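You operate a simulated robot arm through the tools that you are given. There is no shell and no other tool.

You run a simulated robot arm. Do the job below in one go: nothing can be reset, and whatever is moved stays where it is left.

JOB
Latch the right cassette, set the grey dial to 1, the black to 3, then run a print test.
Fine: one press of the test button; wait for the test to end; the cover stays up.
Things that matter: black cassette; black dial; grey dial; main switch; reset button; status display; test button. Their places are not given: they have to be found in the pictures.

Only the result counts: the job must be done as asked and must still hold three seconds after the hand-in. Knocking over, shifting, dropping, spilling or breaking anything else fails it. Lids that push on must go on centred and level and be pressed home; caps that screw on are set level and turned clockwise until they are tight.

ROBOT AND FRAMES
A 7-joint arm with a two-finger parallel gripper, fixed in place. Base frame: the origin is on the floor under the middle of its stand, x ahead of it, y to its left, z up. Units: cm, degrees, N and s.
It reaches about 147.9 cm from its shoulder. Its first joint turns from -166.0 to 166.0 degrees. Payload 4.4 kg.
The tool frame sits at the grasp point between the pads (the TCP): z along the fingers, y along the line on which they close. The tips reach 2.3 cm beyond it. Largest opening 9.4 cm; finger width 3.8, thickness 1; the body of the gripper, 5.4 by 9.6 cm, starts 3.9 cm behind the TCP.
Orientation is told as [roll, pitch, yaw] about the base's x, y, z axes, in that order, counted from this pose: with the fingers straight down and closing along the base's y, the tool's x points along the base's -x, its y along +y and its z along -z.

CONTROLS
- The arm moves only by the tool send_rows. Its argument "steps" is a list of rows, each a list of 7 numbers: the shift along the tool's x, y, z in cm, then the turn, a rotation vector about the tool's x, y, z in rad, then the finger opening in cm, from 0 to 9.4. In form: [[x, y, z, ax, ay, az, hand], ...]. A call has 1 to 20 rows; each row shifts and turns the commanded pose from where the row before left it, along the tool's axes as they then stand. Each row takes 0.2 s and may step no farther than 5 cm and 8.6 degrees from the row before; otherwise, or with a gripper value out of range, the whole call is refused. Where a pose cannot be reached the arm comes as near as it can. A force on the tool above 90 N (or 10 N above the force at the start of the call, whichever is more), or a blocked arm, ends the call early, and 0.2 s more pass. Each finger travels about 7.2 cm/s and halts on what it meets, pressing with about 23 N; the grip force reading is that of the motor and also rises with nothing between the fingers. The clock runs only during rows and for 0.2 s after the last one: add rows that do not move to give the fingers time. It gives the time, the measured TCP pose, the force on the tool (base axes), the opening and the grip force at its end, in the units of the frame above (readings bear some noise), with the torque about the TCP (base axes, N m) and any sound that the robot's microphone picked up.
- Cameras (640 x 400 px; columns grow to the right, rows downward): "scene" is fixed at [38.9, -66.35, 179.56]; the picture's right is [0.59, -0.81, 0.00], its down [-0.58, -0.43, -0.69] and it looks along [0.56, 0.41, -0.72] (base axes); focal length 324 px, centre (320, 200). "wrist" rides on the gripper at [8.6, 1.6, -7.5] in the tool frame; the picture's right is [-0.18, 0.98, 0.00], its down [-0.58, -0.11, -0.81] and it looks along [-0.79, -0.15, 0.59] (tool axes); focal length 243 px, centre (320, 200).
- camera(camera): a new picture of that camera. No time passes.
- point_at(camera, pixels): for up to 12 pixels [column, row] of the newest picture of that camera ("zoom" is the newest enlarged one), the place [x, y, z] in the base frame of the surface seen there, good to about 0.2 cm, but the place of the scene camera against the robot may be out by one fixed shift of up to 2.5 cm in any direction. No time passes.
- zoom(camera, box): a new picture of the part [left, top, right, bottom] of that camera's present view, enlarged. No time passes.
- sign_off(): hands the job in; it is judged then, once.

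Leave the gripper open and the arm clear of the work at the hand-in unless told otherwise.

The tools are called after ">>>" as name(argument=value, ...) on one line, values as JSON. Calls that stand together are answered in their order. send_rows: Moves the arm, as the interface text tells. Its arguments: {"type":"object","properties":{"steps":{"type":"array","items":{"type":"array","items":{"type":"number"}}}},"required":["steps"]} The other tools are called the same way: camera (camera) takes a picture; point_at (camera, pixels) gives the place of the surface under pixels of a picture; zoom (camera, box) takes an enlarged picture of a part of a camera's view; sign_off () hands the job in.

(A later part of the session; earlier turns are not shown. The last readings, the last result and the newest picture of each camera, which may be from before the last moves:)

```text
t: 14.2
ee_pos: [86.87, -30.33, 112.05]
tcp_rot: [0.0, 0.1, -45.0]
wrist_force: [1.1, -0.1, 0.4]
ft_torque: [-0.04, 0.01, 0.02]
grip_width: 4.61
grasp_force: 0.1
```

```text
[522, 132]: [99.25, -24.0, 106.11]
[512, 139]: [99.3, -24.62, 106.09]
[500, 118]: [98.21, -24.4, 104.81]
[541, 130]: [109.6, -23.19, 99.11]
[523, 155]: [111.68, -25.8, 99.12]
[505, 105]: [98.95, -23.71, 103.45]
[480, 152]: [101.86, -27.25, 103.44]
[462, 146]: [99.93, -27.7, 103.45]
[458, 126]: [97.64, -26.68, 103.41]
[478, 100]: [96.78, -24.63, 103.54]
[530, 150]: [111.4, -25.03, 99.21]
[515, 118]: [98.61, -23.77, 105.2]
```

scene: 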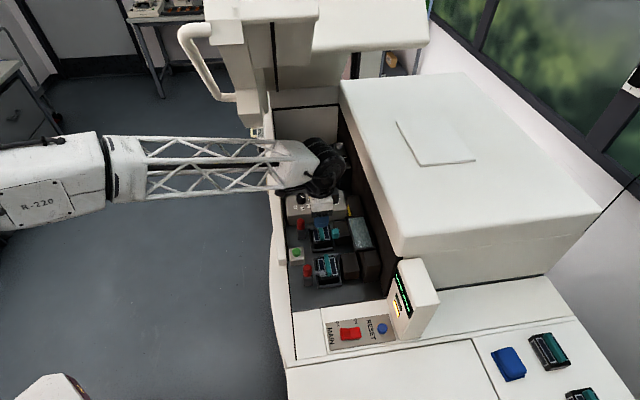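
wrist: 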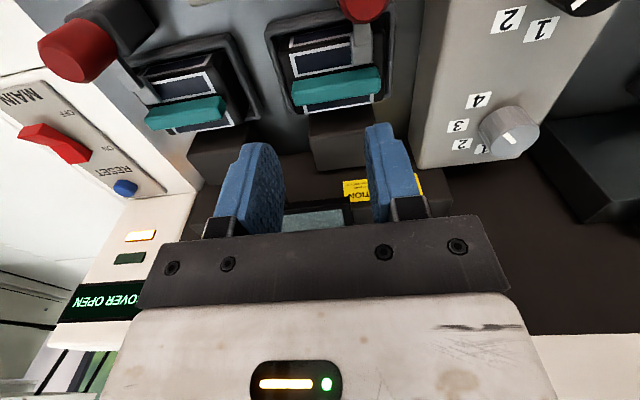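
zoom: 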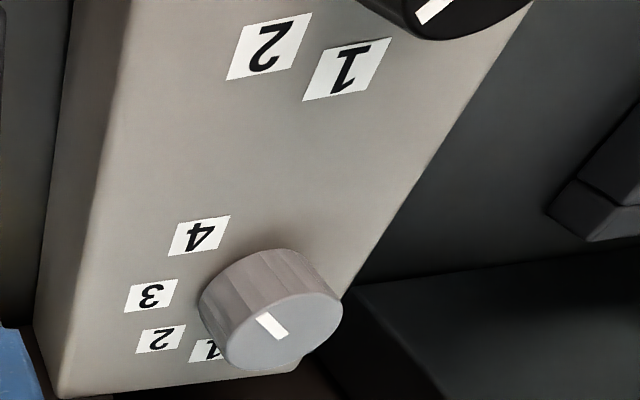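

The grey dial is measurable here. I'll sample its top-face rim, mark ends and labels in this zoom, plus the cyan knob for clearance.

>>> point_at(camera="zoom", pixels=[[260, 315], [286, 337], [232, 345], [338, 308], [262, 368], [305, 296], [240, 328], [315, 355], [202, 236], [151, 296], [160, 340], [212, 350]])

>>> point_at(camera="scene", pixels=[[335, 232], [338, 228], [347, 205], [355, 212], [365, 235], [350, 225], [322, 236], [300, 224], [330, 225], [345, 250], [362, 215], [312, 230]])

```text
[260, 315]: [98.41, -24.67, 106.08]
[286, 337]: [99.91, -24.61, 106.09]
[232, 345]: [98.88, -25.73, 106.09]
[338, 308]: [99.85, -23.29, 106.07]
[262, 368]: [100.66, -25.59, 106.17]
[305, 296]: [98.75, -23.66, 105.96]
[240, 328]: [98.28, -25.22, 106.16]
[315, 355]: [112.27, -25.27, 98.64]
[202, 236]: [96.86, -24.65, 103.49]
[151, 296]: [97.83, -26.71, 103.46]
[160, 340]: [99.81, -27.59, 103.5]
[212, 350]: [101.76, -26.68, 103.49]
```

```text
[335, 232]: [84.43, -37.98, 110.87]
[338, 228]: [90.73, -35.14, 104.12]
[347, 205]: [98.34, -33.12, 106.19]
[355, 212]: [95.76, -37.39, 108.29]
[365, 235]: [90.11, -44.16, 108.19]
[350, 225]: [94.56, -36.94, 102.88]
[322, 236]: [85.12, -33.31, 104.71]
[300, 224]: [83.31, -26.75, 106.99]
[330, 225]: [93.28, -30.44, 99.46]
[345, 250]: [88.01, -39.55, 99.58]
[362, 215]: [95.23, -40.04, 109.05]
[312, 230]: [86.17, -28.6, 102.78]
```

Grey dial: centre (99.55, −24.62), radius ~1.4, top 106.1, mark at ~181°, panel z 103.45. Labels sit 45° apart (4=180°, 1=315°), so I need +135° counter-clockwise. The cyan knob at (85.4, −36.6) stands at 109.7 and must be avoided. I'll yaw to −75° and lower to z=109 here.

>>> send_rows(steps=[[0, 0, 0.75, 0, 0, 0.13, 4.6], [0, 0, 0.75, 0, 0, 0.13, 4.6], [0, 0, 0.75, 0, 0, 0.13, 4.6], [0, 0, 0.75, 0, 0, 0.13, 4.6], [0, 0, 0, 0, 0, 0, 4.6]])

```text
t: 15.4
ee_pos: [86.78, -30.39, 109.12]
tcp_rot: [0.0, 0.0, -74.7]
wrist_force: [0.0, 0.3, 0.0]
ft_torque: [0.03, -0.02, -0.04]
grip_width: 4.6
grasp_force: 0.1
```

Now at z=109.1, yaw −74.7°. I move over the grey dial with the fingertips ~0.7 cm above its top.

>>> send_rows(steps=[[0.55, 3.44, 0, 0, 0, 0, 4.6], [0.55, 3.44, 0, 0, 0, 0, 4.6], [0.55, 3.44, 0, 0, 0, 0, 4.6], [0.55, 3.44, 0, 0, 0, 0, 4.6], [0, 0, 0, 0, 0, 0, 4.6]])

>>> camera(camera="wrist")

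>>> camera(camera="scene")

```text
t: 16.6
ee_pos: [99.69, -24.61, 109.06]
tcp_rot: [0.0, 0.0, -74.6]
wrist_force: [-0.5, -0.4, 0.1]
ft_torque: [-0.03, 0.02, 0.0]
grip_width: 4.6
grasp_force: 0.1
```

```text
taken
```

wrist: 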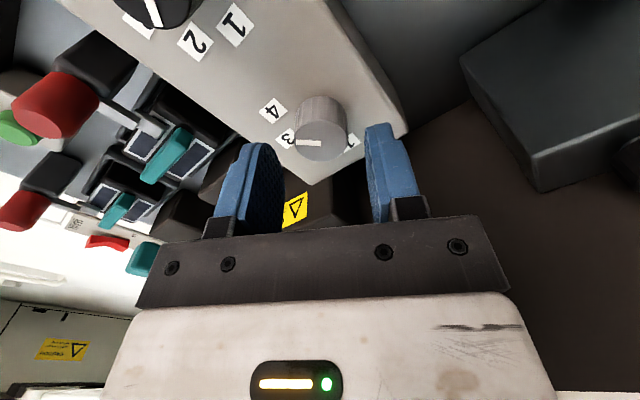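

```text
taken
```

scene: 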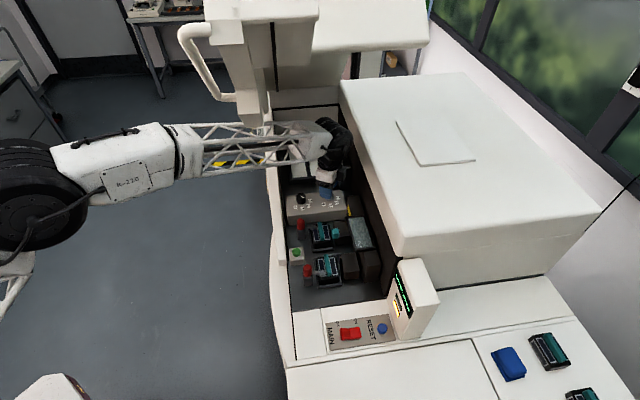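

The forearm passes under the lid with room and the dial is centred at column ~321. I descend 2.7 cm so the tips are ~0.5 cm above the panel, then close.

>>> send_rows(steps=[[0, 0, 1.35, 0, 0, 0, 4.6], [0, 0, 1.35, 0, 0, 0, 4.6], [0, 0, 0, 0, 0, 0, 4.6], [0, 0, 0, 0, 0, 0, 4.6]])

>>> camera(camera="wrist")

```text
t: 17.6
ee_pos: [99.52, -24.63, 106.35]
tcp_rot: [0.0, 0.1, -74.7]
wrist_force: [0.1, -0.6, 0.4]
ft_torque: [-0.02, 0.01, 0.0]
grip_width: 4.6
grasp_force: 0.1
```

```text
taken
```

wrist: 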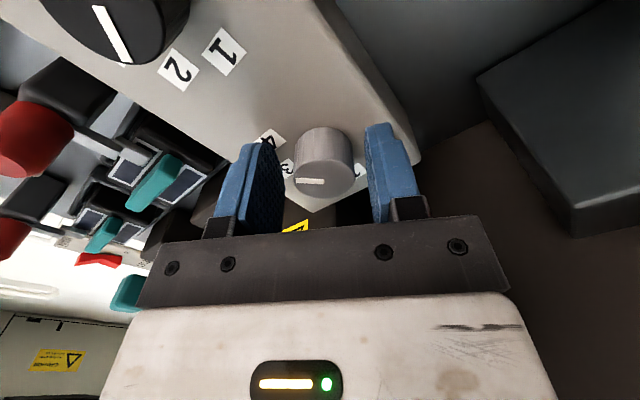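

I'll refine the dial's centre from this close view.

>>> zoom(camera="wrist", box=[270, 110, 380, 210])

>>> point_at(camera="wrist", pixels=[[324, 182], [300, 182], [350, 182], [324, 168], [324, 196], [300, 181], [322, 182], [308, 172], [342, 172], [310, 194], [340, 194], [324, 150]])

```text
4.00 times, centred on (325, 160) of wrist
```

zoom: 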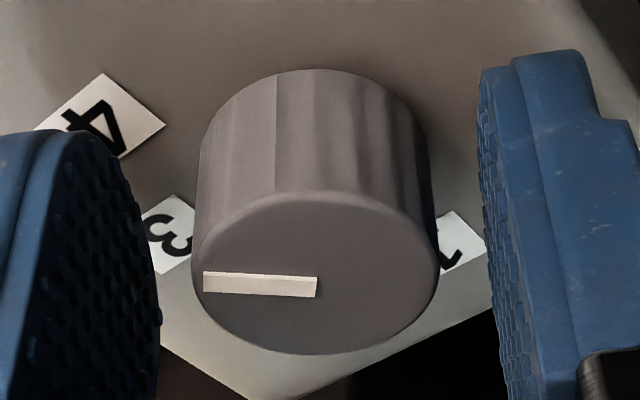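

```text
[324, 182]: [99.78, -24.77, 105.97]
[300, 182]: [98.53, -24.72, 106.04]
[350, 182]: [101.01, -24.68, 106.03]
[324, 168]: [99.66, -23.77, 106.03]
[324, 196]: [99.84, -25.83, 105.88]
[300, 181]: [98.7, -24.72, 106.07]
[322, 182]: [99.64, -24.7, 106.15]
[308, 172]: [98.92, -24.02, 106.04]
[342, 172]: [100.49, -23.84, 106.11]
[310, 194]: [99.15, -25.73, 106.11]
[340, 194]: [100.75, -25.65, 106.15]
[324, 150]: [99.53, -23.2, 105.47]
```

Dial centre ≈ (99.72, −24.6), so I need only +0.12 cm along tool y. Then I close on it.

>>> send_rows(steps=[[0, 0.12, 0, 0, 0, 0, 4.6], [0, 0, 0, 0, 0, 0, 3.4], [0, 0, 0, 0, 0, 0, 2.4], [0, 0, 0, 0, 0, 0, 1.8], [0, 0, 0, 0, 0, 0, 1.8]])

```text
t: 18.8
ee_pos: [99.7, -24.63, 106.39]
tcp_rot: [0.0, -0.1, -74.7]
wrist_force: [21.1, 0.2, -2.7]
ft_torque: [-0.45, -0.41, 0.07]
grip_width: 2.88
grasp_force: 45.0
```

I have the dial gripped at 2.88 cm. I begin turning counter-clockwise (negative tool z), about 34° first, with a 0.06 cm relief shift.

>>> send_rows(steps=[[0, 0.06, 0, 0, 0, -0.1, 1.8], [0, 0, 0, 0, 0, -0.12, 1.8], [0, 0, 0, 0, 0, -0.12, 1.8], [0, 0, 0, 0, 0, -0.12, 1.8], [0, 0, 0, 0, 0, -0.13, 1.8], [0, 0, 0, 0, 0, 0, 1.8]])

>>> camera(camera="wrist")

```text
t: 20.2
ee_pos: [99.61, -24.58, 106.4]
tcp_rot: [0.0, -0.1, -40.9]
wrist_force: [-18.9, -14.7, -0.2]
ft_torque: [-0.38, 0.04, -0.04]
grip_width: 2.89
grasp_force: 45.2
```

```text
taken
```

wrist: 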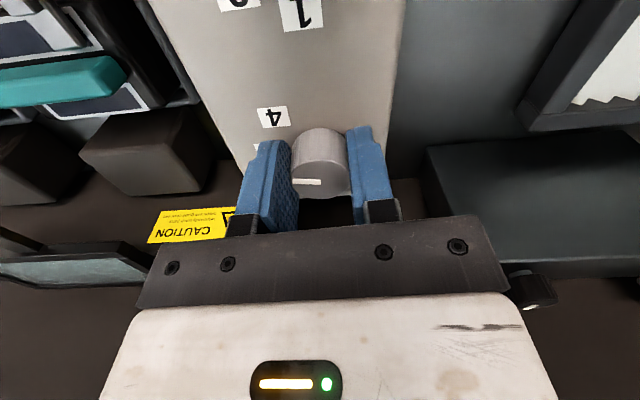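

The mark stays fixed relative to the fingers, so the dial is turning with them. I continue another ~50° with a small relief.

>>> send_rows(steps=[[0.016, -0.07, 0, 0, 0, -0.126, 1.8], [0, 0, 0, 0, 0, -0.126, 1.8], [0, 0, 0, 0, 0, -0.126, 1.8], [0, 0, 0, 0, 0, -0.126, 1.8], [0, 0, 0, 0, 0, -0.126, 1.8], [0, 0, 0, 0, 0, -0.126, 1.8], [0, 0, 0, 0, 0, -0.126, 1.8], [0, 0, 0, 0, 0, 0, 1.8]])

>>> camera(camera="wrist")

>>> camera(camera="scene")

```text
t: 22.0
ee_pos: [99.7, -24.73, 106.35]
tcp_rot: [-0.1, -0.1, 9.6]
wrist_force: [6.8, -68.2, -6.7]
ft_torque: [-0.63, 0.44, 0.0]
grip_width: 2.91
grasp_force: 45.1
```

```text
taken
```

wrist: 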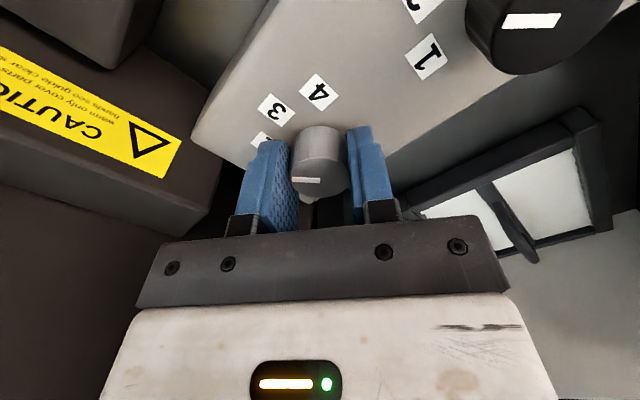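

```text
taken
```

scene: 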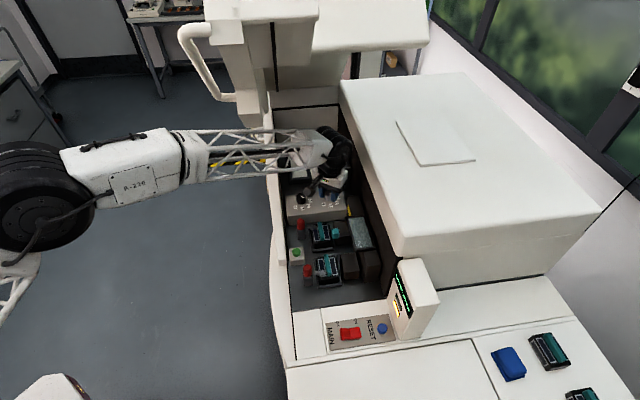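

There is a side load of 68 N along −y. I'll relieve it with −0.15 cm along tool y before continuing.

>>> send_rows(steps=[[0, -0.12, 0, 0, 0, 0, 1.8], [0, 0, 0, 0, 0, 0, 1.8]])

```text
t: 22.6
ee_pos: [99.59, -24.83, 106.32]
tcp_rot: [0.1, 0.0, 9.6]
wrist_force: [5.0, -53.2, -8.3]
ft_torque: [-0.21, -1.3, -0.03]
grip_width: 2.9
grasp_force: 45.1
```

>>> send_rows(steps=[[0, -0.2, 0, 0, 0, 0, 1.8], [0, 0, 0, 0, 0, 0, 1.8]])

```text
t: 23.2
ee_pos: [99.66, -24.73, 106.35]
tcp_rot: [0.1, 0.0, 9.7]
wrist_force: [1.7, -10.6, -1.5]
ft_torque: [0.05, -0.28, -0.01]
grip_width: 2.89
grasp_force: 45.1
```

The load is down to 11 N. I continue turning ~29°, then check.

>>> send_rows(steps=[[0, -0.03, 0, 0, 0, -0.126, 1.8], [0, 0, 0, 0, 0, -0.126, 1.8], [0, 0, 0, 0, 0, -0.126, 1.8], [0, 0, 0, 0, 0, -0.126, 1.8], [0, 0, 0, 0, 0, 0, 1.8]])

```text
t: 24.4
ee_pos: [99.68, -24.8, 106.39]
tcp_rot: [0.2, 0.0, 38.6]
wrist_force: [-26.9, 41.4, 5.8]
ft_torque: [0.98, -0.36, 0.01]
grip_width: 2.92
grasp_force: 45.0
```

>>> send_rows(steps=[[0, 0.2, 0, 0, 0, 0, 1.8], [0, 0, 0, 0, 0, 0, 1.8]])

```text
t: 25.0
ee_pos: [99.52, -24.88, 106.4]
tcp_rot: [0.0, 0.0, 38.5]
wrist_force: [14.8, 29.5, -1.4]
ft_torque: [0.63, 0.11, 0.01]
grip_width: 2.89
grasp_force: 45.9
```

>>> send_rows(steps=[[-0.1, 0.03, 0, 0, 0, -0.127, 1.8], [0, 0, 0, 0, 0, -0.127, 1.8], [0, 0, 0, 0, 0, -0.127, 1.8], [0, 0, 0, 0, 0, 0, 1.8]])

>>> zoom(camera="wrist", box=[220, 60, 420, 220])

>>> zoom(camera="scene", box=[280, 170, 380, 230])

```text
t: 26.0
ee_pos: [99.68, -24.85, 106.23]
tcp_rot: [-0.1, 0.0, 60.3]
wrist_force: [42.1, -19.7, -2.1]
ft_torque: [0.22, -0.41, -0.28]
grip_width: 2.9
grasp_force: 45.0
```

```text
2.50 times, centred on (320, 140) of wrist
```

zoom: 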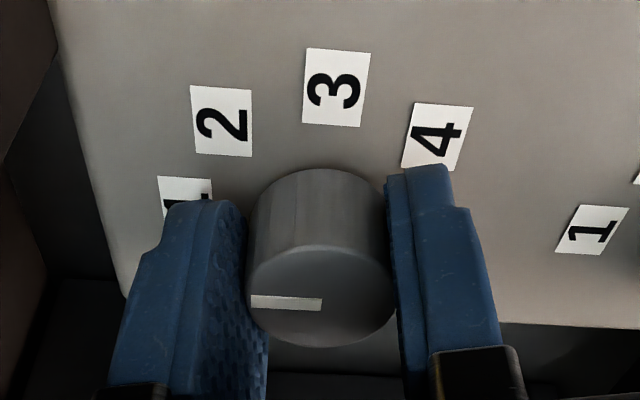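

```text
6.40 times, centred on (330, 200) of scene
```

zoom: 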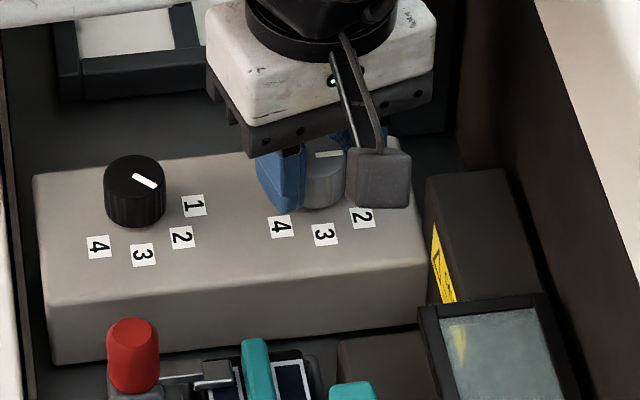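

The grey mark now points toward label 1. I'll measure the mark's ends and rim to check its angle.

>>> zoom(camera="wrist", box=[220, 60, 420, 220])

>>> point_at(camera="zoom", pixels=[[255, 301], [318, 304], [256, 297], [318, 301], [250, 295], [395, 297], [322, 250], [322, 345], [222, 120], [337, 87], [437, 137], [280, 304]])

```text
2.50 times, centred on (320, 140) of wrist
```

zoom: 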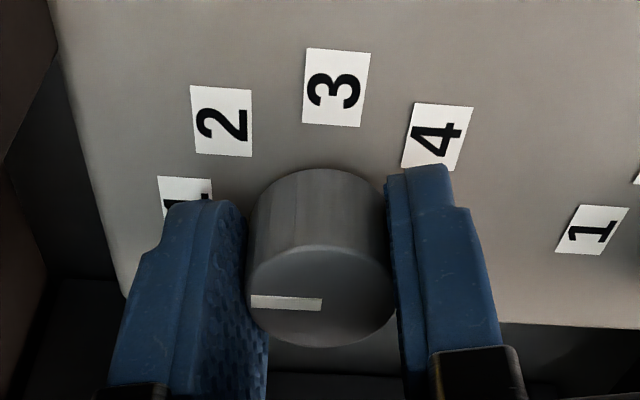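

```text
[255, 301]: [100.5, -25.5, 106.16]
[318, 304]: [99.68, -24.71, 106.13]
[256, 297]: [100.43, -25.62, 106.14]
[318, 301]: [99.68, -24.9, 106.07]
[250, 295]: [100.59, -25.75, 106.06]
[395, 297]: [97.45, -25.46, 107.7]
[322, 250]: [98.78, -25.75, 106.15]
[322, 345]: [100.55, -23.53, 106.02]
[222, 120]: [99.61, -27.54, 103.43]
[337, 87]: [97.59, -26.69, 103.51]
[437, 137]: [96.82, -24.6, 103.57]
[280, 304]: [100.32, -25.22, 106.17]
```

The mark is at about −45°, pointing at label 1. I'll relieve the side load, open the fingers and rise.

>>> send_rows(steps=[[0, -0.17, 0, 0, 0, 0, 1.8], [0, 0, 0, 0, 0, 0, 3.2], [0, 0, 0, 0, 0, 0, 4.6], [0, 0, -1.4, 0, 0, 0, 4.6], [0, 0, -1.4, 0, 0, 0, 4.6], [0, 0, 0, 0, 0, 0, 4.6]])

>>> zoom(camera="wrist", box=[200, 40, 520, 220])

>>> zoom(camera="scene", box=[280, 170, 380, 230])

```text
t: 27.4
ee_pos: [99.69, -24.91, 109.16]
tcp_rot: [0.1, 0.0, 60.2]
wrist_force: [0.3, -0.6, 0.0]
ft_torque: [-0.02, -0.02, 0.03]
grip_width: 4.61
grasp_force: 0.0
```

```text
2.00 times, centred on (360, 130) of wrist
```

zoom: 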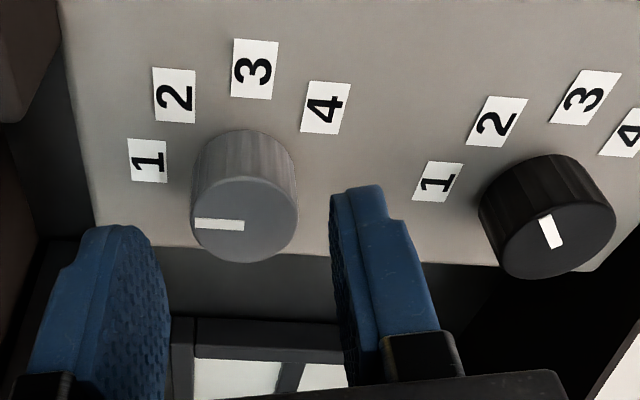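

```text
6.40 times, centred on (330, 200) of scene
```

zoom: 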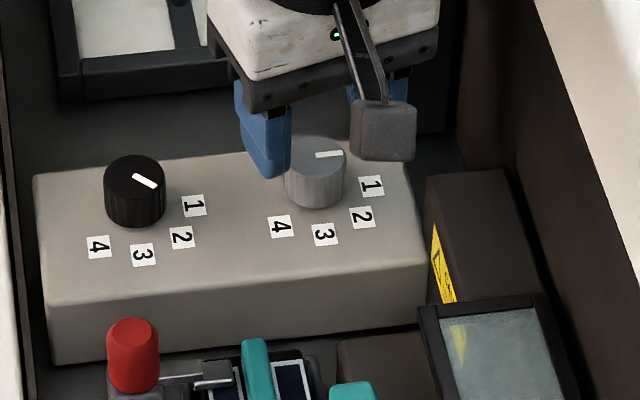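

Grey reads 1. I'll measure the black dial (centre, mark) from the wrist view now.

>>> zoom(camera="wrist", box=[390, 60, 550, 200])

>>> point_at(camera="wrist", pixels=[[456, 155], [453, 140], [450, 145], [461, 146], [432, 160], [506, 140], [470, 168], [465, 118], [428, 121], [449, 90], [493, 79], [518, 98]])

>>> point_at(camera="wrist", pixels=[[298, 142], [320, 143], [296, 140], [346, 140], [320, 160], [320, 128], [275, 110], [287, 77], [327, 64], [362, 83], [305, 142], [312, 142]])

```text
2.86 times, centred on (470, 130) of wrist
```

zoom: 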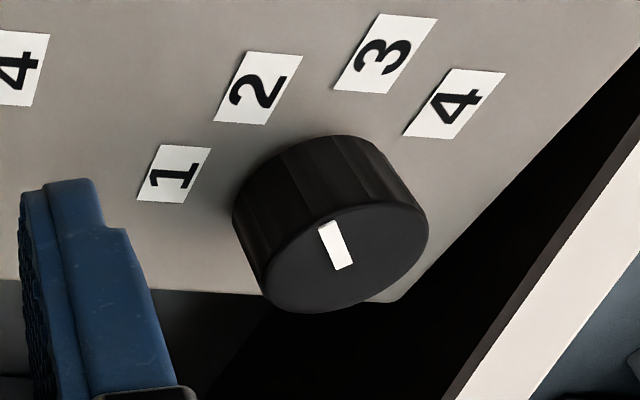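

```text
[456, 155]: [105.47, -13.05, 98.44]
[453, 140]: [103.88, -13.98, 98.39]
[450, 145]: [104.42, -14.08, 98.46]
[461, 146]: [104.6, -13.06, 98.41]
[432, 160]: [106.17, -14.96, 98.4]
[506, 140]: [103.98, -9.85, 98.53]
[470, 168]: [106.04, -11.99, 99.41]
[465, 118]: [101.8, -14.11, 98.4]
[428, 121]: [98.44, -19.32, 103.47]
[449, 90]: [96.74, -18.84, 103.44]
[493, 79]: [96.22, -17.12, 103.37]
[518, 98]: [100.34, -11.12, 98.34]
```

```text
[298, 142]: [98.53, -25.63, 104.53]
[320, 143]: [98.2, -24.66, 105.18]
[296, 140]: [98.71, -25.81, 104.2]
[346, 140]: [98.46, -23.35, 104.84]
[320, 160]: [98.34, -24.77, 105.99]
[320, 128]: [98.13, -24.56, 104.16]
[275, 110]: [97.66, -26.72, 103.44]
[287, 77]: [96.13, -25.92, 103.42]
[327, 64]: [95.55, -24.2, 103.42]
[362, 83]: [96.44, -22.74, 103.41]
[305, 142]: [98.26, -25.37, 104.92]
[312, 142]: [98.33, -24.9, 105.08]
```

I mis-converted those pixels, so I'll query directly in the current zoom (black dial) instead.

>>> point_at(camera="zoom", pixels=[[329, 226], [344, 264], [336, 245], [268, 290], [424, 222], [320, 308], [385, 200], [412, 258], [290, 240], [178, 172], [257, 88], [385, 55]])

>>> zoom(camera="wrist", box=[250, 60, 390, 180])

>>> point_at(camera="zoom", pixels=[[455, 70], [320, 200]])

```text
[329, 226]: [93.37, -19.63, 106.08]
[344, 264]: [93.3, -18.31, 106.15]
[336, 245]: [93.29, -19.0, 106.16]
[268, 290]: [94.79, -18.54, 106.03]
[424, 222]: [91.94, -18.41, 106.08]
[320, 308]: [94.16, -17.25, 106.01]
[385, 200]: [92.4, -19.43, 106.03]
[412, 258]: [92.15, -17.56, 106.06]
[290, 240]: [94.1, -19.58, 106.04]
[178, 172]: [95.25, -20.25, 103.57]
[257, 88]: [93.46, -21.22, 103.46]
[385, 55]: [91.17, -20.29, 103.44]
```

```text
3.33 times, centred on (320, 120) of wrist
```

zoom: 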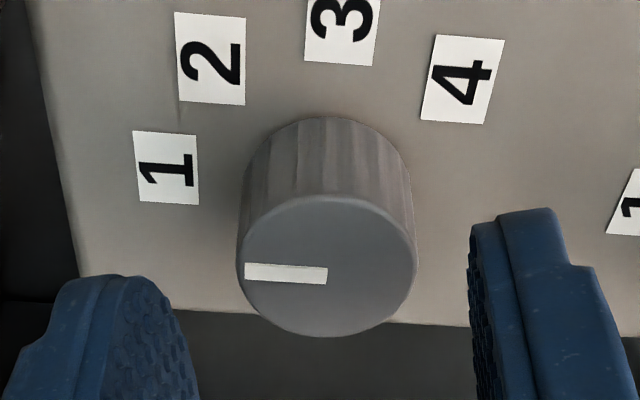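

```text
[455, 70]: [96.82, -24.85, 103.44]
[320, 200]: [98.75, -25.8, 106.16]
```

Black dial: centre (93.28, −18.45), mark at about −86° (position 2). Let me verify the grey mark's final angle in the current zoom.

>>> point_at(camera="zoom", pixels=[[250, 271], [322, 275], [286, 273], [241, 258], [412, 258], [326, 201], [325, 333], [265, 315], [390, 315], [265, 218], [385, 218], [166, 168]])

```text
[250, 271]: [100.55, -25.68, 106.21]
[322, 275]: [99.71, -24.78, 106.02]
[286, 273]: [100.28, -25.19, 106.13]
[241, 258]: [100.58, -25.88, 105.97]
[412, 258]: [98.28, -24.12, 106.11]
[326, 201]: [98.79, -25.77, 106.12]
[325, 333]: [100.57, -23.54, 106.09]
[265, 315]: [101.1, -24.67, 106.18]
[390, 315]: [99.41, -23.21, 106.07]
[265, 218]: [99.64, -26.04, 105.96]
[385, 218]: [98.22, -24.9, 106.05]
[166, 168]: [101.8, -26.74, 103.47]
```

The grey mark sits at −46° to −47°, matching label 1 (−43° to −45°). For the black dial I'll yaw to about +30°, then move over it, keeping the tips above the dial tops.

>>> send_rows(steps=[[0, 0, 0, 0, 0, 0.13, 4.6], [0, 0, 0, 0, 0, 0.13, 4.6], [0, 0, 0, 0, 0, 0.13, 4.6], [0, 0, 0, 0, 0, 0.13, 4.6], [0.753, 2.94, 0, 0, 0, 0, 4.6], [0.753, 2.94, 0, 0, 0, 0, 4.6], [0.753, 2.94, 0, 0, 0, 0, 4.6], [0, 0, 0, 0, 0, 0, 4.6]])

>>> zoom(camera="wrist", box=[220, 60, 420, 220])

>>> camera(camera="scene")

```text
t: 29.2
ee_pos: [93.25, -18.4, 109.27]
tcp_rot: [0.0, 0.0, 30.5]
wrist_force: [-0.7, 0.3, -0.6]
ft_torque: [-0.01, 0.0, 0.01]
grip_width: 4.59
grasp_force: 0.1
```

```text
2.50 times, centred on (320, 140) of wrist
```

zoom: 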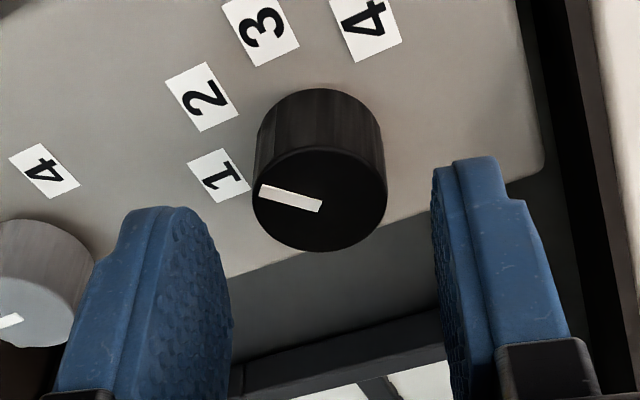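

```text
taken
```

scene: 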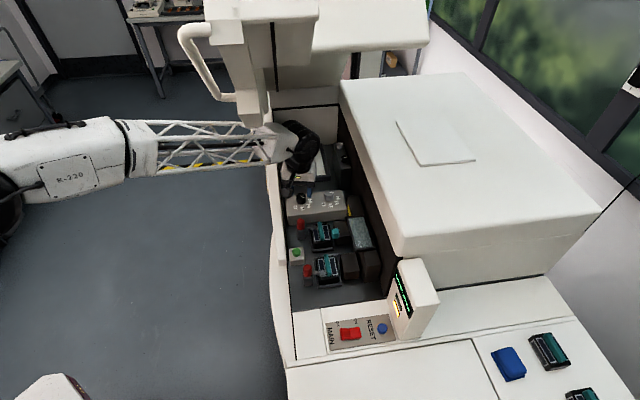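

The black dial is centred between the fingers. I descend 2.75 cm and check again before closing.

>>> send_rows(steps=[[0, 0, 1.4, 0, 0, 0, 4.6], [0, 0, 1.35, 0, 0, 0, 4.6], [0, 0, 0, 0, 0, 0, 4.6], [0, 0, 0, 0, 0, 0, 4.6]])

>>> zoom(camera="wrist", box=[220, 60, 420, 220])

>>> point_at(camera="zoom", pixels=[[320, 285], [250, 285], [390, 285], [322, 240], [322, 325], [270, 250], [375, 250], [265, 310], [380, 310], [255, 280], [315, 300], [320, 180]])

```text
t: 30.2
ee_pos: [93.35, -18.3, 106.31]
tcp_rot: [-0.1, 0.0, 30.5]
wrist_force: [-0.2, 0.0, -0.5]
ft_torque: [0.03, -0.01, -0.01]
grip_width: 4.58
grasp_force: 0.0
```

```text
2.50 times, centred on (320, 140) of wrist
```

zoom: 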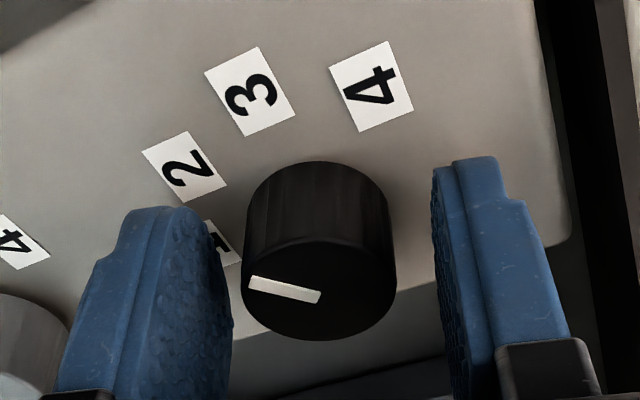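

```text
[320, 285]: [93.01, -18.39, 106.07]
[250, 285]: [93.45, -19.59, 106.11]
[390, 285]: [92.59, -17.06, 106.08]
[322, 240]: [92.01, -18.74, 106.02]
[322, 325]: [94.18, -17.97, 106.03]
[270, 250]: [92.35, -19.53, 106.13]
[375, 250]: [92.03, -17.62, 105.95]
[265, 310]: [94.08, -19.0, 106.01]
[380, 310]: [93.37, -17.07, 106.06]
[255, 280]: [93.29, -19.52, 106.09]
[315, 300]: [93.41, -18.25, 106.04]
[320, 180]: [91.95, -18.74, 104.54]
```

The centre matches the TCP to within about 0.1 cm. Closing on the black dial.

>>> send_rows(steps=[[0, 0, 0, 0, 0, 0, 3.4], [0, 0, 0, 0, 0, 0, 2.4], [0, 0, 0, 0, 0, 0, 1.8], [0, 0, 0, 0, 0, 0, 1.8]])

```text
t: 31.2
ee_pos: [93.29, -18.47, 106.42]
tcp_rot: [0.1, -0.1, 30.5]
wrist_force: [6.5, -8.5, -1.3]
ft_torque: [0.31, -0.03, 0.02]
grip_width: 3.0
grasp_force: 45.3
```

Well centred, with an 11 N load and width 3.0. I turn it clockwise about 25° first.

>>> send_rows(steps=[[0, -0.04, 0, 0, 0, 0.11, 1.8], [0, 0, 0, 0, 0, 0.11, 1.8], [0, 0, 0, 0, 0, 0.11, 1.8], [0, 0, 0, 0, 0, 0.11, 1.8], [0, 0, 0, 0, 0, 0, 1.8]])

>>> zoom(camera="wrist", box=[220, 60, 420, 220])

```text
t: 32.4
ee_pos: [93.36, -18.36, 106.48]
tcp_rot: [0.0, 0.1, 5.3]
wrist_force: [-29.8, -5.6, 0.8]
ft_torque: [-0.53, 0.39, 0.01]
grip_width: 3.0
grasp_force: 45.2
```

```text
2.50 times, centred on (320, 140) of wrist
```

zoom: 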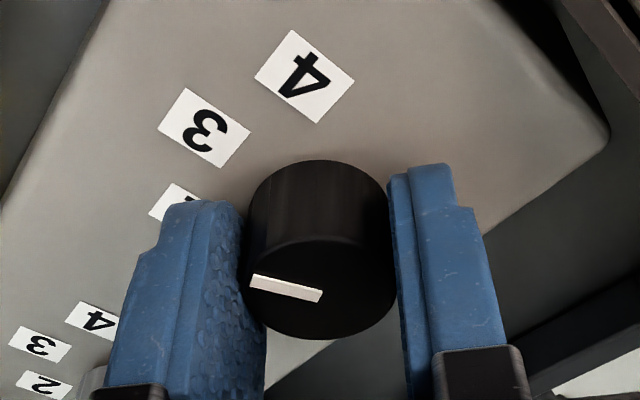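

It follows the fingers. I turn another ~24° with a small relief, for a total of about 49°.

>>> send_rows(steps=[[0.1, 0, 0, 0, 0, 0.105, 1.8], [0, 0, 0, 0, 0, 0.105, 1.8], [0, 0, 0, 0, 0, 0.105, 1.8], [0, 0, 0, 0, 0, 0.105, 1.8], [0, 0, 0, 0, 0, 0, 1.8]])

>>> zoom(camera="wrist", box=[220, 60, 420, 220])

>>> point_at(camera="zoom", pixels=[[253, 282], [318, 297], [285, 290], [242, 285], [395, 285], [322, 240], [322, 337], [262, 250], [382, 250], [260, 315], [380, 315], [185, 205]])

```text
t: 33.6
ee_pos: [93.43, -18.42, 106.38]
tcp_rot: [0.0, 0.0, -18.8]
wrist_force: [3.7, -6.2, -7.3]
ft_torque: [-0.95, -1.07, 0.04]
grip_width: 3.0
grasp_force: 44.9
```

```text
2.50 times, centred on (320, 140) of wrist
```

zoom: 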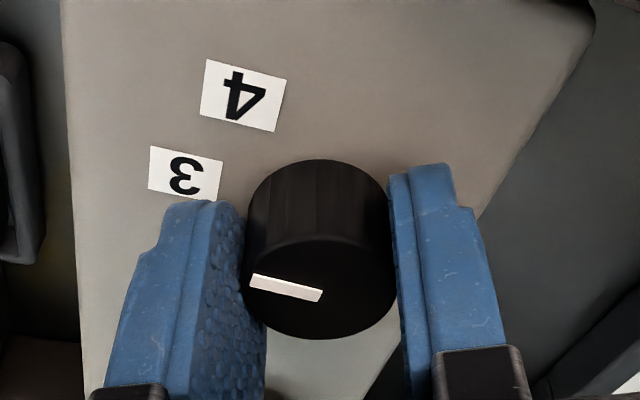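

```text
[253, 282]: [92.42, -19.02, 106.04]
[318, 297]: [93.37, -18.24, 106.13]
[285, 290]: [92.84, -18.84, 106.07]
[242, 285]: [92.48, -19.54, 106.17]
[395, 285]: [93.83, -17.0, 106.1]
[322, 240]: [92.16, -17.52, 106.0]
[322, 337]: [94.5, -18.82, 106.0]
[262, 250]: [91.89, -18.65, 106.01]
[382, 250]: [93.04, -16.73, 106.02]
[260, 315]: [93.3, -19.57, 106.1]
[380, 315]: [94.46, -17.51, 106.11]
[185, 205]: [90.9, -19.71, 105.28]
```

The black mark is at about −136°, matching label 3 (−135°). Releasing and rising 2.8 cm to verify.

>>> send_rows(steps=[[0, 0, 0, 0, 0, 0, 3.2], [0, 0, 0, 0, 0, 0, 4.6], [0, 0, -1.4, 0, 0, 0, 4.6], [0, 0, -1.4, 0, 0, 0, 4.6], [0, 0, 0, 0, 0, 0, 4.6]])

>>> zoom(camera="wrist", box=[200, 20, 440, 220])

>>> zoom(camera="scene", box=[280, 170, 380, 230])

```text
t: 34.8
ee_pos: [93.2, -18.29, 109.39]
tcp_rot: [-0.1, -0.1, -18.8]
wrist_force: [0.0, 0.1, -0.4]
ft_torque: [-0.01, -0.02, 0.01]
grip_width: 4.59
grasp_force: 0.1
```

```text
2.00 times, centred on (320, 120) of wrist
```

zoom: 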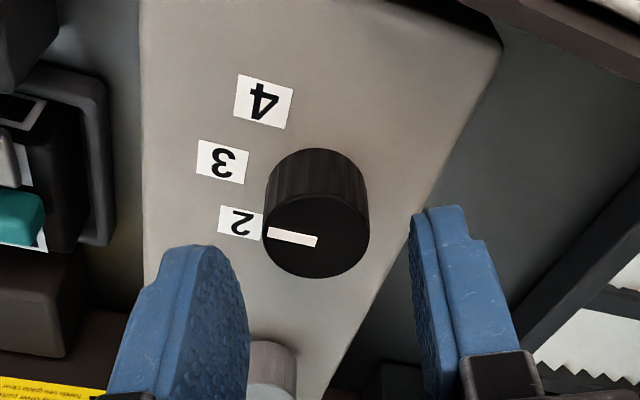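

```text
6.40 times, centred on (330, 200) of scene
```

zoom: 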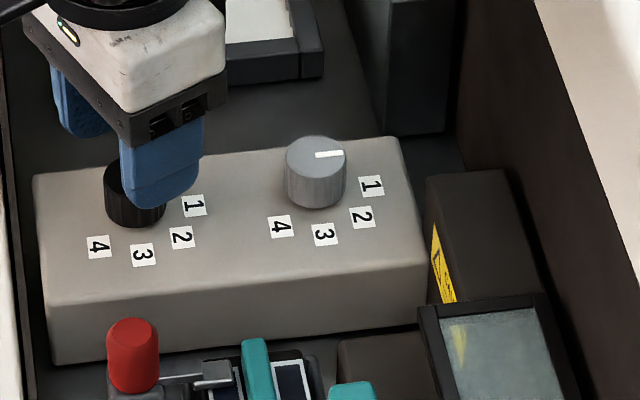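

Let me move toward the TEST button (78.1, −28.6, top 102.65), rising slightly so as to pass over the left lever knob, closing the fingers on the way. Then I'll check the dials and display.

>>> send_rows(steps=[[2.2, -2.92, -0.5, 0, 0, 0, 4.0], [2.2, -2.92, -0.6, 0, 0, 0, 3.0], [2.2, -2.92, -0.6, 0, 0, 0, 2.0], [2.2, -2.92, -0.6, 0, 0, 0, 1.0], [2.2, -2.92, 0, 0, 0, 0, 0], [0, 0, 0, 0, 0, 0, 0], [0, 0, 0, 0, 0, 0, 0]])

>>> camera(camera="wrist")

>>> zoom(camera="scene", box=[350, 250, 450, 340])

>>> zoom(camera="scene", box=[280, 180, 350, 225])

```text
t: 36.4
ee_pos: [78.23, -28.64, 111.59]
tcp_rot: [0.0, 0.2, -18.7]
wrist_force: [-0.3, -0.6, -0.4]
ft_torque: [-0.03, 0.0, -0.02]
grip_width: 0.0
grasp_force: 23.1
```

```text
taken
```

wrist: 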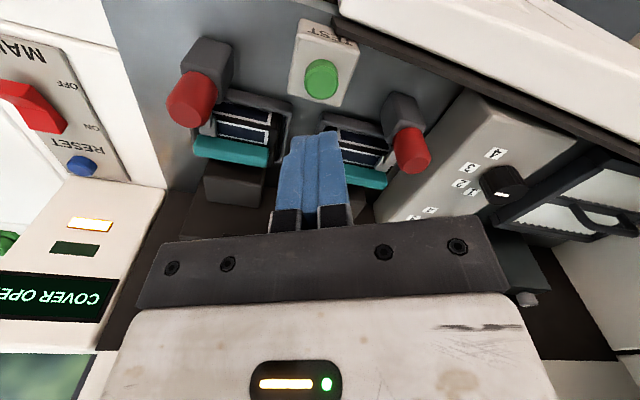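

```text
4.44 times, centred on (400, 295) of scene
```

zoom: 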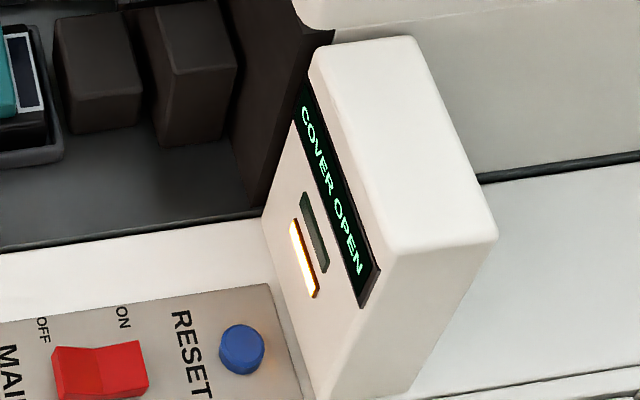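

```text
8.89 times, centred on (315, 202) of scene
```

zoom: 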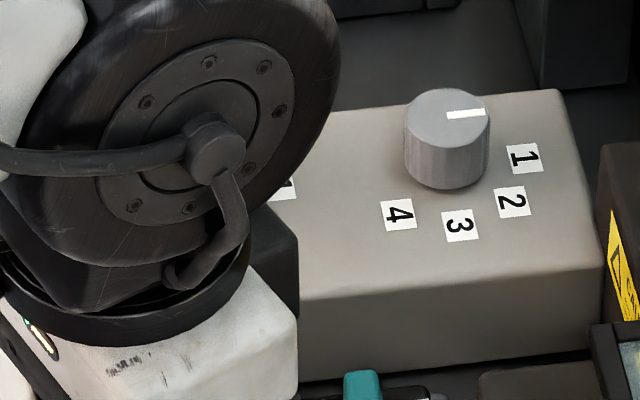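

The grey mark's slope in the scene is −6°, exactly what a −45° (label 1) pointer should show. I'll check the black dial in the wrist view at (500,190) and measure TEST at (320,78).

>>> zoom(camera="wrist", box=[400, 110, 580, 230])

>>> point_at(camera="wrist", pixels=[[497, 194], [509, 197], [495, 153], [470, 167], [459, 184], [472, 193], [430, 210], [321, 83], [312, 83], [331, 83], [321, 74], [321, 95]])

```text
3.33 times, centred on (490, 170) of wrist
```

zoom: 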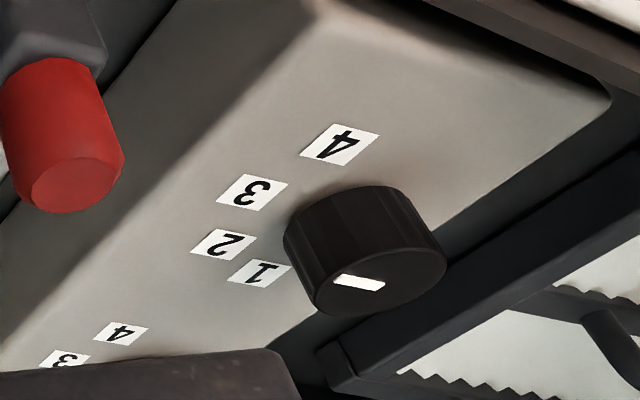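

```text
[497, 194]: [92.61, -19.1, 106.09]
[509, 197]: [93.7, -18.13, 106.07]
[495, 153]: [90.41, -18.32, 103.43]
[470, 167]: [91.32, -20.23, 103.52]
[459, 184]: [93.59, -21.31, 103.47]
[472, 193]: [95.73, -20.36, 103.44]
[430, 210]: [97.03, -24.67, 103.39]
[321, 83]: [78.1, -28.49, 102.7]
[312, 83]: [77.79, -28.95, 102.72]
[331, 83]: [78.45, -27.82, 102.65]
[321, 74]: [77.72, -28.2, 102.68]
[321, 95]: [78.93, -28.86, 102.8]
```

Black mark ≈ −137°, label 3 ✓. TEST button top is at (78.2, −28.6, 102.7) and the closed fingers are right above it. I descend 6 cm so the tips hover ~0.6 cm over it.

>>> send_rows(steps=[[0, 0, 2, 0, 0, 0, 0], [0, 0, 2, 0, 0, 0, 0], [0, 0, 1.7, 0, 0, 0, 0], [0, 0, 0, 0, 0, 0, 0], [0, 0, 0, 0, 0, 0, 0]])

>>> camera(camera="wrist")

>>> zoom(camera="scene", box=[270, 220, 350, 280])

```text
t: 37.6
ee_pos: [78.18, -28.84, 105.82]
tcp_rot: [0.0, 0.0, -18.8]
wrist_force: [0.6, -0.5, -0.2]
ft_torque: [0.01, -0.02, -0.04]
grip_width: 0.0
grasp_force: 23.2
```

```text
taken
```

wrist: 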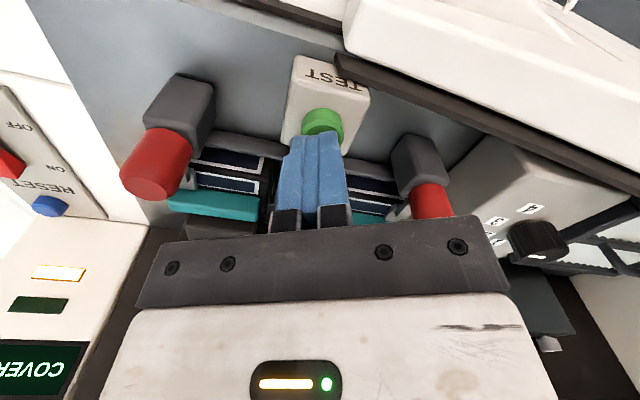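

```text
6.67 times, centred on (310, 250) of scene
```

zoom: 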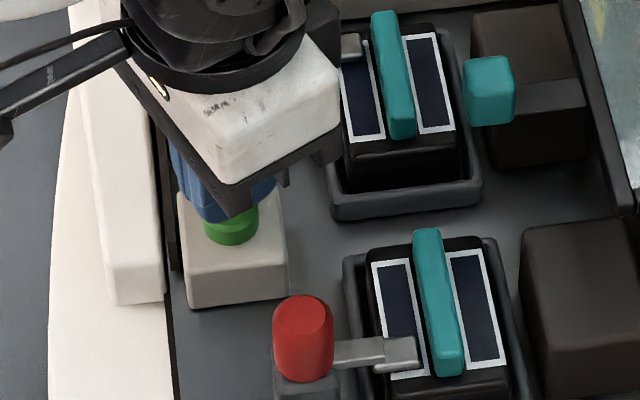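

The closed tips are over the green button, and the right latch bar lies squarely across its cassette. I approach the button gently by 0.7 cm and then press in small steps, watching force and sound.

>>> send_rows(steps=[[0, 0.1, 0.35, 0, 0, 0, 0], [0, 0, 0.3, 0, 0, 0, 0], [0, 0, 0, 0, 0, 0, 0]])

```text
t: 38.4
ee_pos: [78.23, -28.56, 105.17]
tcp_rot: [0.0, 0.0, -18.8]
wrist_force: [-0.3, 0.4, 0.9]
ft_torque: [0.0, -0.02, -0.01]
grip_width: 0.0
grasp_force: 22.7
```

No contact yet (0.9 N), with the tips near z≈102.9. I press on in 0.1 cm steps.

>>> send_rows(steps=[[0, 0, 0.1, 0, 0, 0, 0], [0, 0, 0.1, 0, 0, 0, 0], [0, 0, 0.1, 0, 0, 0, 0]])

```text
t: 39.2
ee_pos: [78.25, -28.61, 104.81]
tcp_rot: [-0.1, 0.0, -18.7]
wrist_force: [0.1, 0.9, 0.9]
ft_torque: [0.03, 0.02, -0.01]
grip_width: 0.02
grasp_force: 22.9
```

>>> send_rows(steps=[[0, 0, 0.1, 0, 0, 0, 0], [0, 0, 0.1, 0, 0, 0, 0]])

>>> zoom(camera="scene", box=[270, 220, 350, 280])

>>> zoom(camera="scene", box=[350, 250, 450, 340])

```text
t: 39.8
ee_pos: [78.19, -28.64, 104.72]
tcp_rot: [0.0, 0.0, -18.8]
wrist_force: [0.4, -2.0, 2.6]
ft_torque: [-0.01, -0.04, 0.0]
grip_width: 0.01
grasp_force: 23.4
heard: click
```

```text
6.67 times, centred on (310, 250) of scene
```

zoom: 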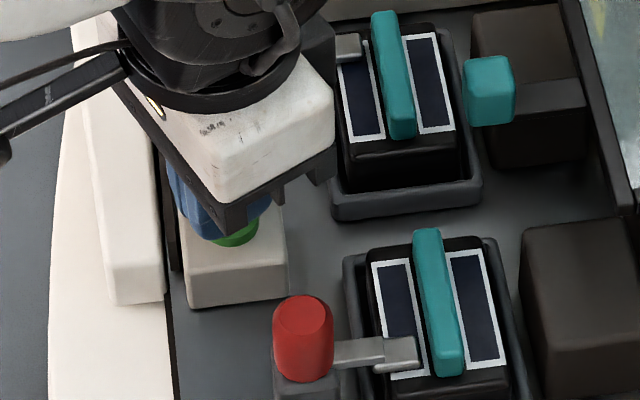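

```text
4.44 times, centred on (400, 295) of scene
```

zoom: 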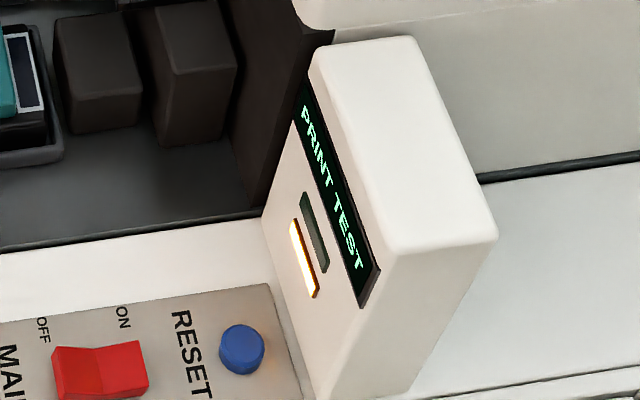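

A click was heard and the display reads "PRINT TEST", so the press registered. I retract straight up and wait.

>>> send_rows(steps=[[0, 0, -1.5, 0, 0, 0, 0], [0, 0, -2.5, 0, 0, 0, 0], [0, 0, -2.5, 0, 0, 0, 0], [0, 0, 0, 0, 0, 0, 1], [0, 0, 0, 0, 0, 0, 3], [0, 0, 0, 0, 0, 0, 5]])

>>> zoom(camera="scene", box=[350, 250, 450, 340])

```text
t: 41.2
ee_pos: [78.13, -28.65, 111.31]
tcp_rot: [0.0, 0.0, -18.8]
wrist_force: [-0.6, 0.5, -0.6]
ft_torque: [0.0, -0.01, 0.02]
grip_width: 5.0
grasp_force: 0.2
```

```text
4.44 times, centred on (400, 295) of scene
```

zoom: 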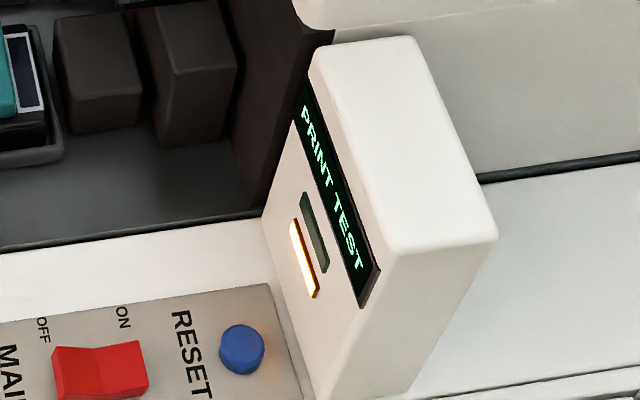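

The test is running. While it does, I take the arm out of the bay the way it came, staying low under the lid.

>>> send_rows(steps=[[2.86, 2.2, 0, 0, 0, 0, 6], [2.86, 2.2, 0, 0, 0, 0, 6], [2.86, 2.2, 0, 0, 0, 0, 6], [2.86, 2.2, 0, 0, 0, 0, 6], [2.86, 2.2, 0, 0, 0, 0, 6], [2.86, 2.2, 0, 0, 0, 0, 6], [2.86, 2.2, 0, 0, 0, 0, 6], [0, 0, 0, 0, 0, 0, 6], [0, 0, 0, 0, 0, 0, 6]])

>>> camera(camera="scene")

>>> zoom(camera="scene", box=[350, 250, 450, 340])

>>> zoom(camera="scene", box=[280, 180, 350, 225])

```text
t: 43.2
ee_pos: [64.25, -7.51, 111.11]
tcp_rot: [0.0, 0.1, -18.7]
wrist_force: [-0.3, 0.3, 0.5]
ft_torque: [0.04, -0.03, 0.0]
grip_width: 5.99
grasp_force: 0.1
```

```text
taken
```

scene: 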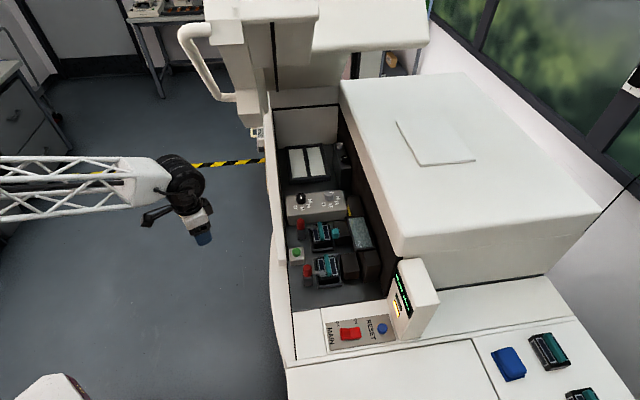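

```text
4.44 times, centred on (400, 295) of scene
```

zoom: 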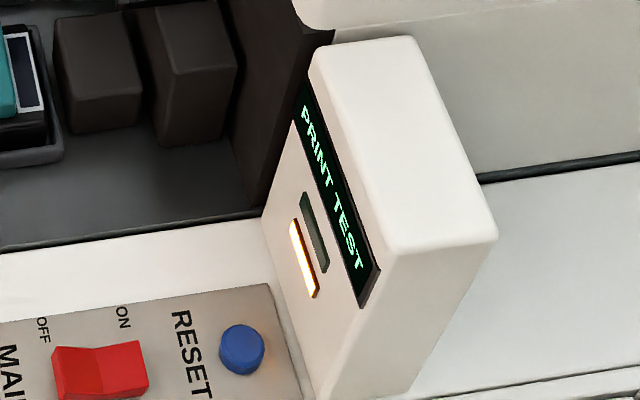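

```text
8.89 times, centred on (315, 202) of scene
```

zoom: 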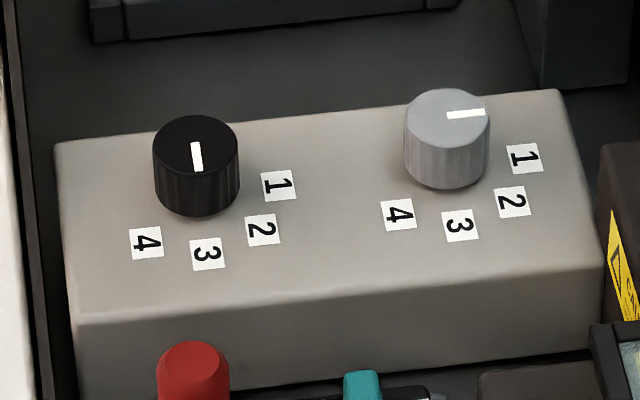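

Both dials show correct directions (black→3, grey→1) and the arm is clear. The display still shows PRINT TEST, so I'll wait with motionless rows.

>>> send_rows(steps=[[0, 0, 0, 0, 0, 0, 6], [0, 0, 0, 0, 0, 0, 6], [0, 0, 0, 0, 0, 0, 6], [0, 0, 0, 0, 0, 0, 6], [0, 0, 0, 0, 0, 0, 6], [0, 0, 0, 0, 0, 0, 6], [0, 0, 0, 0, 0, 0, 6], [0, 0, 0, 0, 0, 0, 6], [0, 0, 0, 0, 0, 0, 6], [0, 0, 0, 0, 0, 0, 6], [0, 0, 0, 0, 0, 0, 6], [0, 0, 0, 0, 0, 0, 6], [0, 0, 0, 0, 0, 0, 6], [0, 0, 0, 0, 0, 0, 6], [0, 0, 0, 0, 0, 0, 6], [0, 0, 0, 0, 0, 0, 6], [0, 0, 0, 0, 0, 0, 6], [0, 0, 0, 0, 0, 0, 6], [0, 0, 0, 0, 0, 0, 6], [0, 0, 0, 0, 0, 0, 6]])

>>> zoom(camera="scene", box=[350, 250, 450, 340])

```text
t: 47.4
ee_pos: [64.14, -7.39, 111.22]
tcp_rot: [0.0, 0.0, -18.7]
wrist_force: [-0.8, -0.4, 0.3]
ft_torque: [0.01, 0.03, -0.01]
grip_width: 5.99
grasp_force: 0.0
```

```text
4.44 times, centred on (400, 295) of scene
```

zoom: 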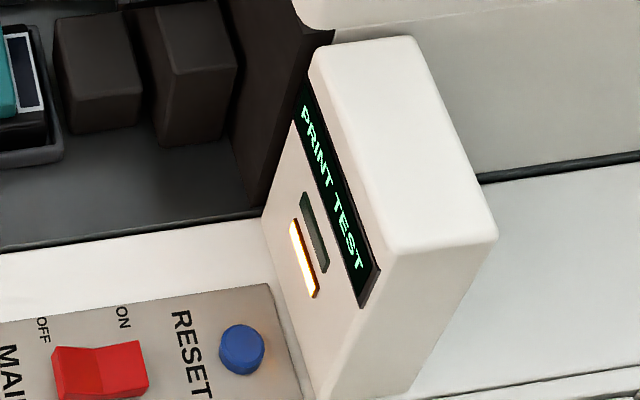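

Still "PRINT TEST" at t=47.4. I keep waiting.

>>> send_rows(steps=[[0, 0, 0, 0, 0, 0, 6], [0, 0, 0, 0, 0, 0, 6], [0, 0, 0, 0, 0, 0, 6], [0, 0, 0, 0, 0, 0, 6], [0, 0, 0, 0, 0, 0, 6], [0, 0, 0, 0, 0, 0, 6], [0, 0, 0, 0, 0, 0, 6], [0, 0, 0, 0, 0, 0, 6], [0, 0, 0, 0, 0, 0, 6], [0, 0, 0, 0, 0, 0, 6], [0, 0, 0, 0, 0, 0, 6], [0, 0, 0, 0, 0, 0, 6], [0, 0, 0, 0, 0, 0, 6], [0, 0, 0, 0, 0, 0, 6], [0, 0, 0, 0, 0, 0, 6], [0, 0, 0, 0, 0, 0, 6], [0, 0, 0, 0, 0, 0, 6], [0, 0, 0, 0, 0, 0, 6], [0, 0, 0, 0, 0, 0, 6], [0, 0, 0, 0, 0, 0, 6]])

>>> zoom(camera="scene", box=[350, 250, 450, 340])

```text
t: 51.6
ee_pos: [64.12, -7.49, 111.17]
tcp_rot: [0.0, 0.0, -18.7]
wrist_force: [-0.4, -0.6, -0.7]
ft_torque: [-0.04, 0.02, 0.02]
grip_width: 6.0
grasp_force: 0.1
```

```text
4.44 times, centred on (400, 295) of scene
```

zoom: 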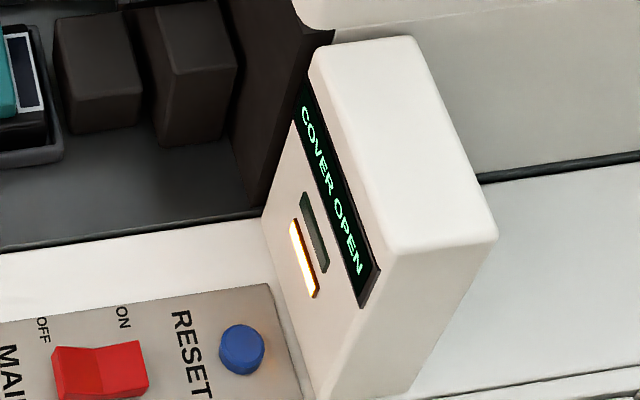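

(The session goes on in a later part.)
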